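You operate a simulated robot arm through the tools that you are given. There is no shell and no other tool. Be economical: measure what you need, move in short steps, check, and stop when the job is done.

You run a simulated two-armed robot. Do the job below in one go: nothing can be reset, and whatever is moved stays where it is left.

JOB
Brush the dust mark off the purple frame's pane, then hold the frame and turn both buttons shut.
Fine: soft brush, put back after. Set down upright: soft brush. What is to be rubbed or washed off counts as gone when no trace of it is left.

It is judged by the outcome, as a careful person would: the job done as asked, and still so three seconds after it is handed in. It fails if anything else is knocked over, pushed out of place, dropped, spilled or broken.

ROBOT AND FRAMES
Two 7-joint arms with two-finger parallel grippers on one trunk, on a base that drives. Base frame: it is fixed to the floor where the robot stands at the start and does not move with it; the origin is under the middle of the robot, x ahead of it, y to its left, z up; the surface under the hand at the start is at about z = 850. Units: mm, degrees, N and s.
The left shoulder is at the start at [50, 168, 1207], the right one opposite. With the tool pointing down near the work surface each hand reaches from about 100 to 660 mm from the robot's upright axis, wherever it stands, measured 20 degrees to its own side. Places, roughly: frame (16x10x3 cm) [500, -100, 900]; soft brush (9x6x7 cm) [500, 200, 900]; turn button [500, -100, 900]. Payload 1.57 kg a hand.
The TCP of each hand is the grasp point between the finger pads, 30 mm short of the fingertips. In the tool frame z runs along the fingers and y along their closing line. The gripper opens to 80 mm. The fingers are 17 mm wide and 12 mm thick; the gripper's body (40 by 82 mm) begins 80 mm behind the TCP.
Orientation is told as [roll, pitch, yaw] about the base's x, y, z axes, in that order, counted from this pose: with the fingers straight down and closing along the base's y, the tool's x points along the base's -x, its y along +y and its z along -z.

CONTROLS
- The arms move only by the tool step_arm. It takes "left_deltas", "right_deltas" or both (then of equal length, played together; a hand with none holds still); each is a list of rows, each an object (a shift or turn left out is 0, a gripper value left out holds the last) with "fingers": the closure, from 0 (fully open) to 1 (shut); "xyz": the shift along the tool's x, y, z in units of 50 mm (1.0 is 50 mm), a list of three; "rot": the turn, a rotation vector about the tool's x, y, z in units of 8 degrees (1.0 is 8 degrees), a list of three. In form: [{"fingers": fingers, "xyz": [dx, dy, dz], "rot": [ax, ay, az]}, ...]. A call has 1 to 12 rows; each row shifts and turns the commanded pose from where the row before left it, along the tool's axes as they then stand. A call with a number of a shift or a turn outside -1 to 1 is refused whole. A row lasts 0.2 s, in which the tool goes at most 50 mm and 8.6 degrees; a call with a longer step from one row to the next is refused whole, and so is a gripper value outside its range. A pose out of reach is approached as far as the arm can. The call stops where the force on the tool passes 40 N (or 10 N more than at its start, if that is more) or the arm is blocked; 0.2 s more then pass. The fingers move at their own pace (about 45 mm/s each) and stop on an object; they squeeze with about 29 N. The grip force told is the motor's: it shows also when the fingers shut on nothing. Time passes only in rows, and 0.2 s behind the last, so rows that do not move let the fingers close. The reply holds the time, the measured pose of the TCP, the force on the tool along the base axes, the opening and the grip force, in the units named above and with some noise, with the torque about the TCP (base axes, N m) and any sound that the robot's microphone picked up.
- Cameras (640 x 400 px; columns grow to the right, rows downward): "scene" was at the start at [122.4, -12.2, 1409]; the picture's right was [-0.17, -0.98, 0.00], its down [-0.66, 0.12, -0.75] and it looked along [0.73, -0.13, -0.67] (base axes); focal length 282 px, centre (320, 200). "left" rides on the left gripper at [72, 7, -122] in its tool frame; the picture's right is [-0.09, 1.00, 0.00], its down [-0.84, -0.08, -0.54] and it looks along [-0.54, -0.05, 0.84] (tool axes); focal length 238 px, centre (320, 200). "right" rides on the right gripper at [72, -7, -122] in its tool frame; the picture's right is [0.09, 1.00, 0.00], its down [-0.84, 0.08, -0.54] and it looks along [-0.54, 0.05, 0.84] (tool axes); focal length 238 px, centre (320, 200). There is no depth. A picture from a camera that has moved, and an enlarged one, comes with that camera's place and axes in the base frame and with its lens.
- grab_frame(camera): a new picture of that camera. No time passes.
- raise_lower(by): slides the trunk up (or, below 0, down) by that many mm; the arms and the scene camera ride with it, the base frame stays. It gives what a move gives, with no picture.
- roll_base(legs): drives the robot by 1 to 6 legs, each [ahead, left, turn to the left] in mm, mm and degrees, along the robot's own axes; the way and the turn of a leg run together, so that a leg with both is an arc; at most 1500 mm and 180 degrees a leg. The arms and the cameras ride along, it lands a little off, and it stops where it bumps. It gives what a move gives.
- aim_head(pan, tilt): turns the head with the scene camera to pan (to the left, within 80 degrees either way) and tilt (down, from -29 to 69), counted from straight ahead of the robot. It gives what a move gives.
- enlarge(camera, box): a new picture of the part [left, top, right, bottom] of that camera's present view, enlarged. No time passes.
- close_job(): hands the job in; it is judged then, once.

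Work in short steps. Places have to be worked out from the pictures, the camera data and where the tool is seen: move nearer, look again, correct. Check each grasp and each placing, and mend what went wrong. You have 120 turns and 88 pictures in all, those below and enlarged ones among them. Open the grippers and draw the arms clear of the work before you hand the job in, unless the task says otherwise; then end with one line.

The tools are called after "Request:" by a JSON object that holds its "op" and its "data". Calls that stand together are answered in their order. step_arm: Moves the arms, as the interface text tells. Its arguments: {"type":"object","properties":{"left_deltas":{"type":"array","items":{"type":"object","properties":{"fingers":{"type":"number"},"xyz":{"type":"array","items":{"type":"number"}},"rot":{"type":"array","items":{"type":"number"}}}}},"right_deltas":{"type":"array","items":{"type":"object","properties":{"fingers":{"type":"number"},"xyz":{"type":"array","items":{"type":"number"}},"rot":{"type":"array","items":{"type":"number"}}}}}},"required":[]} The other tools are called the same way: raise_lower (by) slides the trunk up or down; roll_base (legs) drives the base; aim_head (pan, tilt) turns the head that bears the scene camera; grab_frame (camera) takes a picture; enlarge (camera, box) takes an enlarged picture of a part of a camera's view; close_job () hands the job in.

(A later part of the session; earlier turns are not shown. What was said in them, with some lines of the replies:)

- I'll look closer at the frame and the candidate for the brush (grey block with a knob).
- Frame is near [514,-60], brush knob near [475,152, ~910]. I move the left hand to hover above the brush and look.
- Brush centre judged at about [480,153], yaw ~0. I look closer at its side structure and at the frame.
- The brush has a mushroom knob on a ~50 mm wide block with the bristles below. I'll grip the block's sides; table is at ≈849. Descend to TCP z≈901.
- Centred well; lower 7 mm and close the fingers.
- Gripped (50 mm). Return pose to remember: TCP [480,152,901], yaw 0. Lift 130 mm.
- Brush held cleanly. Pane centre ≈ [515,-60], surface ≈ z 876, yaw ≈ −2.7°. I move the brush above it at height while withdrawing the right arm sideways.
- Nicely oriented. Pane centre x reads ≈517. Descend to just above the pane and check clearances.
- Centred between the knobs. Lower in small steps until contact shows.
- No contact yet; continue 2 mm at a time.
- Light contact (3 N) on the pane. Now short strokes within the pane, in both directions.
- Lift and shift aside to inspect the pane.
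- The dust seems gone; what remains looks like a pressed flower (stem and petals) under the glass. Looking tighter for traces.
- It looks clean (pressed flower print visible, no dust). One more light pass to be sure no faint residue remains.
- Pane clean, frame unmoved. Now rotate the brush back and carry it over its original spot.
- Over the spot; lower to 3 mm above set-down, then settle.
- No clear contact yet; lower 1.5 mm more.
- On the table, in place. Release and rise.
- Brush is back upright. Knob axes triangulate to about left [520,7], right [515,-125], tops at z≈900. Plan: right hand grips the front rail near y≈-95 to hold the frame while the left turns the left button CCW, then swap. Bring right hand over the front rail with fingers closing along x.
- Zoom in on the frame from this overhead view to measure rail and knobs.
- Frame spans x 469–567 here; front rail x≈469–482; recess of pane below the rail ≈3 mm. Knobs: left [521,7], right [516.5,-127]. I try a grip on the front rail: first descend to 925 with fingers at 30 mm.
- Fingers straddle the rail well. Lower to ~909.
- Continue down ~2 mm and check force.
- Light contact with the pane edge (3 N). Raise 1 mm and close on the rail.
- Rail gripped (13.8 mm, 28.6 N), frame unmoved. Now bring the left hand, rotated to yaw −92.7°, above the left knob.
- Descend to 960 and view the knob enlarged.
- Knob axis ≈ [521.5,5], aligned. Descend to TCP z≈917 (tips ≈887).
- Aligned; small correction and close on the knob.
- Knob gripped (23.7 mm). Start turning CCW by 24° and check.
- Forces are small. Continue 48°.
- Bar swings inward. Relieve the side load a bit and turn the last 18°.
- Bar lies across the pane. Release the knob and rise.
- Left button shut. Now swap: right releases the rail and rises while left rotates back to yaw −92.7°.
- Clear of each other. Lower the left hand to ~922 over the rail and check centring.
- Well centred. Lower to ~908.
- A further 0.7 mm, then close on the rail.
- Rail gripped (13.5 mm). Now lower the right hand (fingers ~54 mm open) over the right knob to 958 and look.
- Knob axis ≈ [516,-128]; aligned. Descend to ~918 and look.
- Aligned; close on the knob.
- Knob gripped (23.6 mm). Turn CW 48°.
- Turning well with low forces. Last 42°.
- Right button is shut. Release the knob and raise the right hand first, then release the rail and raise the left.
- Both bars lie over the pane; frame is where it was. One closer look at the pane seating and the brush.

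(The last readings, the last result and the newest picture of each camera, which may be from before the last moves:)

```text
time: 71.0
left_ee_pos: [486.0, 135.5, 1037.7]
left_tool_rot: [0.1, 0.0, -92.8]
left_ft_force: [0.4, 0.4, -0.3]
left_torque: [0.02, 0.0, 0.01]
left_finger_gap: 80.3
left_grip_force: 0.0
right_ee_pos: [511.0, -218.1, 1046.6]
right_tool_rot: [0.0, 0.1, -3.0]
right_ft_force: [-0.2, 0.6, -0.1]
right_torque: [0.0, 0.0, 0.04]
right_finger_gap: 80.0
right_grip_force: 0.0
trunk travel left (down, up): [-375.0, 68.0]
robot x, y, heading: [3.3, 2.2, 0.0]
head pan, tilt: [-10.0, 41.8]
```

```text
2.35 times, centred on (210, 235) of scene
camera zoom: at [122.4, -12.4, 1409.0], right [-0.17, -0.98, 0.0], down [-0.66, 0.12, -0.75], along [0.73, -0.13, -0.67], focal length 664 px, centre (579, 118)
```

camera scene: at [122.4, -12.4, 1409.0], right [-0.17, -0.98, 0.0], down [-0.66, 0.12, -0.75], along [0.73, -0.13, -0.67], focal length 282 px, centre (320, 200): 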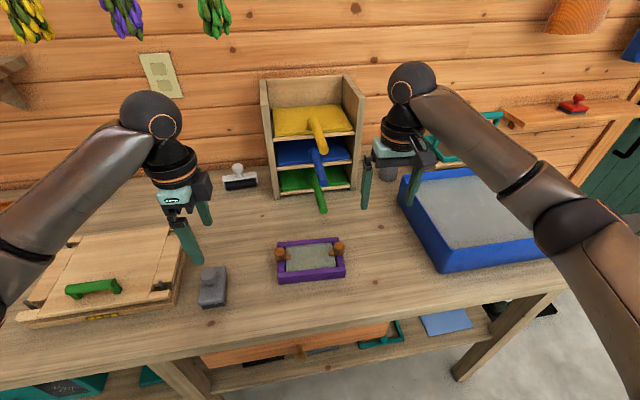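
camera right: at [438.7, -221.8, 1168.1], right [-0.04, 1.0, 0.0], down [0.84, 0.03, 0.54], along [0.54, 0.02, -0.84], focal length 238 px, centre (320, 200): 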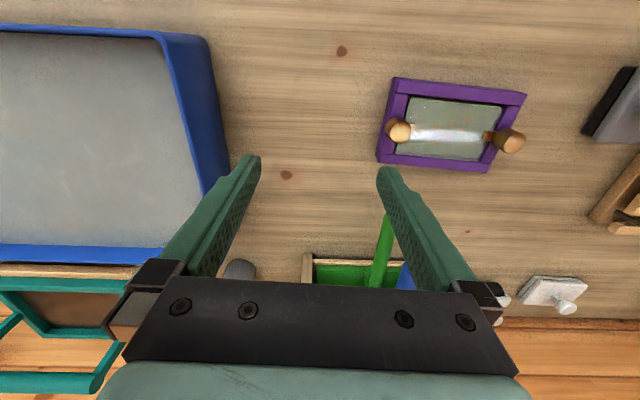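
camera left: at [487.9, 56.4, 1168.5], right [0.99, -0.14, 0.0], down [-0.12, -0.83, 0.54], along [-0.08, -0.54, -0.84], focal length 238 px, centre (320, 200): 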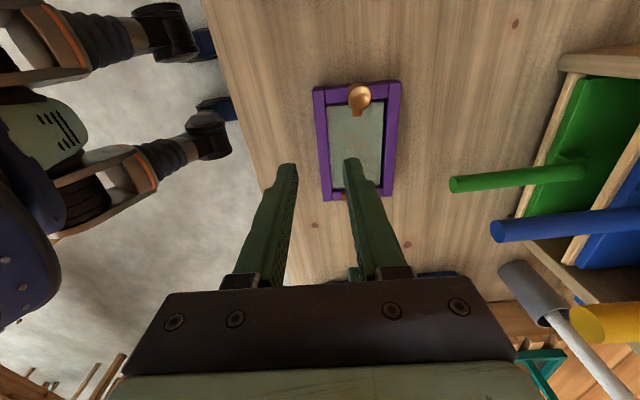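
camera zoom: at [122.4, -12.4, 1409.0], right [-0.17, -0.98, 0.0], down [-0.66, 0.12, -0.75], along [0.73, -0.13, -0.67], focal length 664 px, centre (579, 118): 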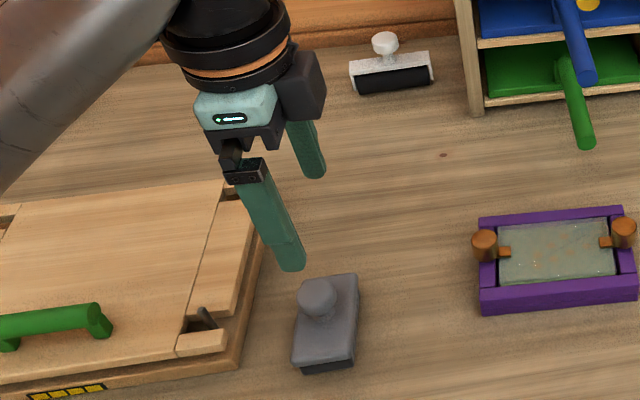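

The pane's front edge looks slightly different; inspect from the right camera.

Request:
{"op": "enlarge", "data": {"camera": "right", "box": [370, 65, 534, 180]}}

Request:
{"op": "grab_frame", "data": {"camera": "left"}}

```text
3.48 times, centred on (452, 122) of right
camera zoom: at [438.7, -221.8, 1168.1], right [-0.04, 1.0, 0.0], down [0.84, 0.03, 0.54], along [0.54, 0.02, -0.84], focal length 829 px, centre (-139, 470)
```

zoom: 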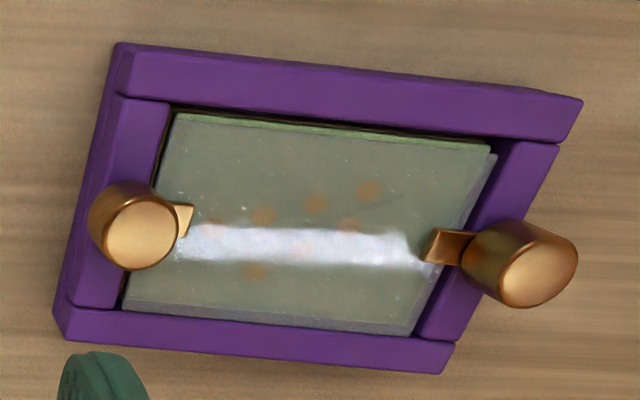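

```text
22 pictures are left
camera left: at [495.8, 206.1, 1159.1], right [0.99, -0.14, 0.0], down [-0.12, -0.83, 0.54], along [-0.08, -0.54, -0.84], focal length 238 px, centre (320, 200)
```

left: 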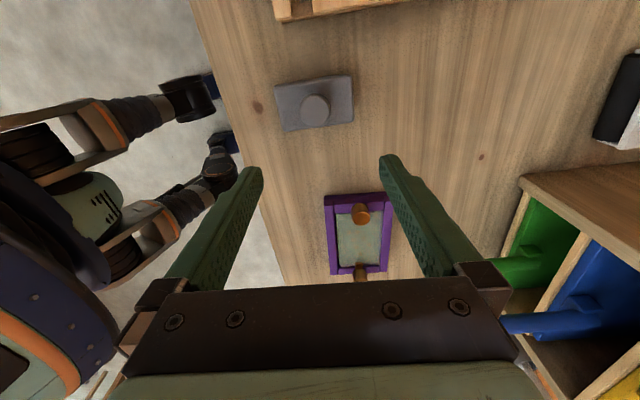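

The glass seems to have slid ~2–3 mm toward the far rail. Check whether it is still within the recess.

Request:
{"op": "enlarge", "data": {"camera": "scene", "box": [284, 234, 314, 256]}}

Request:
{"op": "enlarge", "data": {"camera": "scene", "box": [284, 254, 344, 284]}}

Request:
{"op": "enlarge", "data": {"camera": "right", "box": [395, 135, 500, 180]}}

```text
16.00 times, centred on (299, 245) of scene
camera zoom: at [122.4, -12.4, 1409.0], right [-0.17, -0.98, 0.0], down [-0.66, 0.12, -0.75], along [0.73, -0.13, -0.67], focal length 4516 px, centre (656, -520)
```

zoom: 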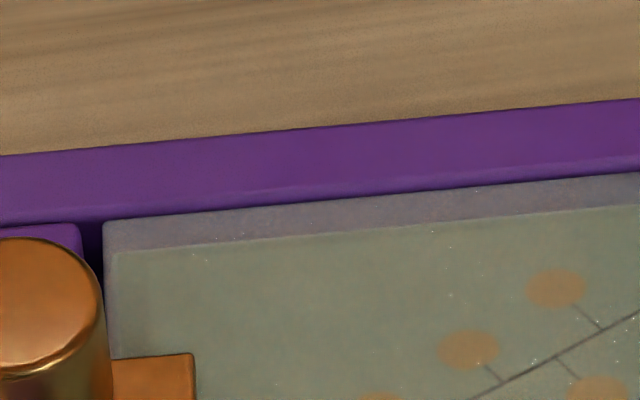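

```text
10.67 times, centred on (314, 269) of scene
camera zoom: at [122.4, -12.4, 1409.0], right [-0.17, -0.98, 0.0], down [-0.66, 0.12, -0.75], along [0.73, -0.13, -0.67], focal length 3010 px, centre (384, -536)
```

zoom: 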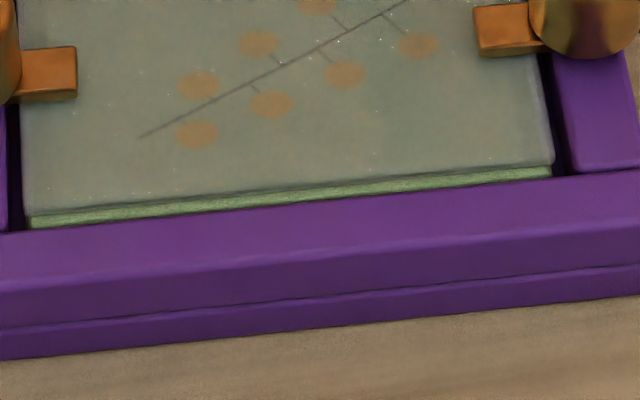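

```text
6.10 times, centred on (448, 158) of right
camera zoom: at [438.7, -221.8, 1168.1], right [-0.04, 1.0, 0.0], down [0.84, 0.03, 0.54], along [0.54, 0.02, -0.84], focal length 1453 px, centre (-457, 459)
```

zoom: 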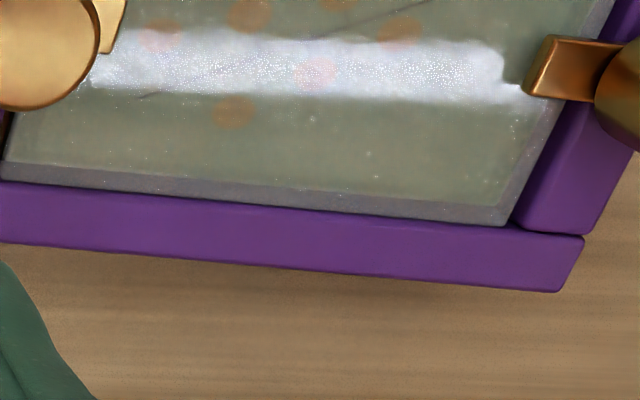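

The glass is still in its rebate (slid a couple of mm within its play) and held under both bars; pane clean, brush upright in its place. Raise both hands a bit further clear.

Request:
{"op": "step_arm", "data": {"left_deltas": [{"xyz": [0, 0, -0.8]}, {"xyz": [0, 0, -0.8]}, {"xyz": [0, 0, -0.6]}, {}, {}], "right_deltas": [{"xyz": [0, -0.3, -0.8]}, {"xyz": [0, -0.3, -0.8]}, {"xyz": [0, -0.3, -0.6]}, {}, {}]}}

Request:
{"op": "grab_frame", "data": {"camera": "scene"}}

```text
time: 72.2
left_ee_pos: [485.6, 134.5, 1146.1]
left_tool_rot: [0.0, 0.0, -92.8]
left_ft_force: [0.5, 0.8, -0.5]
left_torque: [-0.01, -0.02, 0.01]
left_finger_gap: 79.7
left_grip_force: 0.0
right_ee_pos: [508.2, -261.6, 1156.8]
right_tool_rot: [0.0, 0.0, -3.0]
right_ft_force: [-0.1, 0.3, 0.2]
right_torque: [0.01, -0.02, 0.02]
right_finger_gap: 80.0
right_grip_force: 0.0
trunk travel left (down, up): [-375.0, 68.0]
robot x, y, heading: [-1.3, -0.2, -0.0]
head pan, tilt: [-10.0, 41.8]
```

```text
18 pictures are left
camera scene: at [122.2, -12.3, 1409.0], right [-0.17, -0.98, 0.0], down [-0.66, 0.12, -0.75], along [0.73, -0.13, -0.67], focal length 282 px, centre (320, 200)
```

scene: 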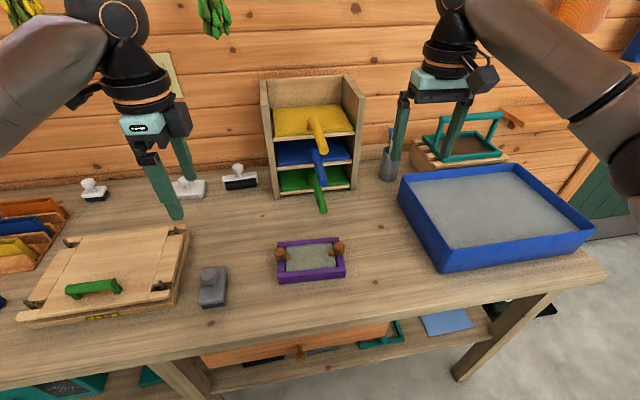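

Everything is in place and both arms are clear, so I hand the job in.

Request:
{"op": "close_job", "data": {}}

```text
The job is handed in.
```

The dust mark is brushed off the pane with no trace seen, both turn buttons were shut with the frame held, and the soft brush is back upright in its place; the glass slid about 2–3 mm toward the far rail but is still in its recess under both buttons.
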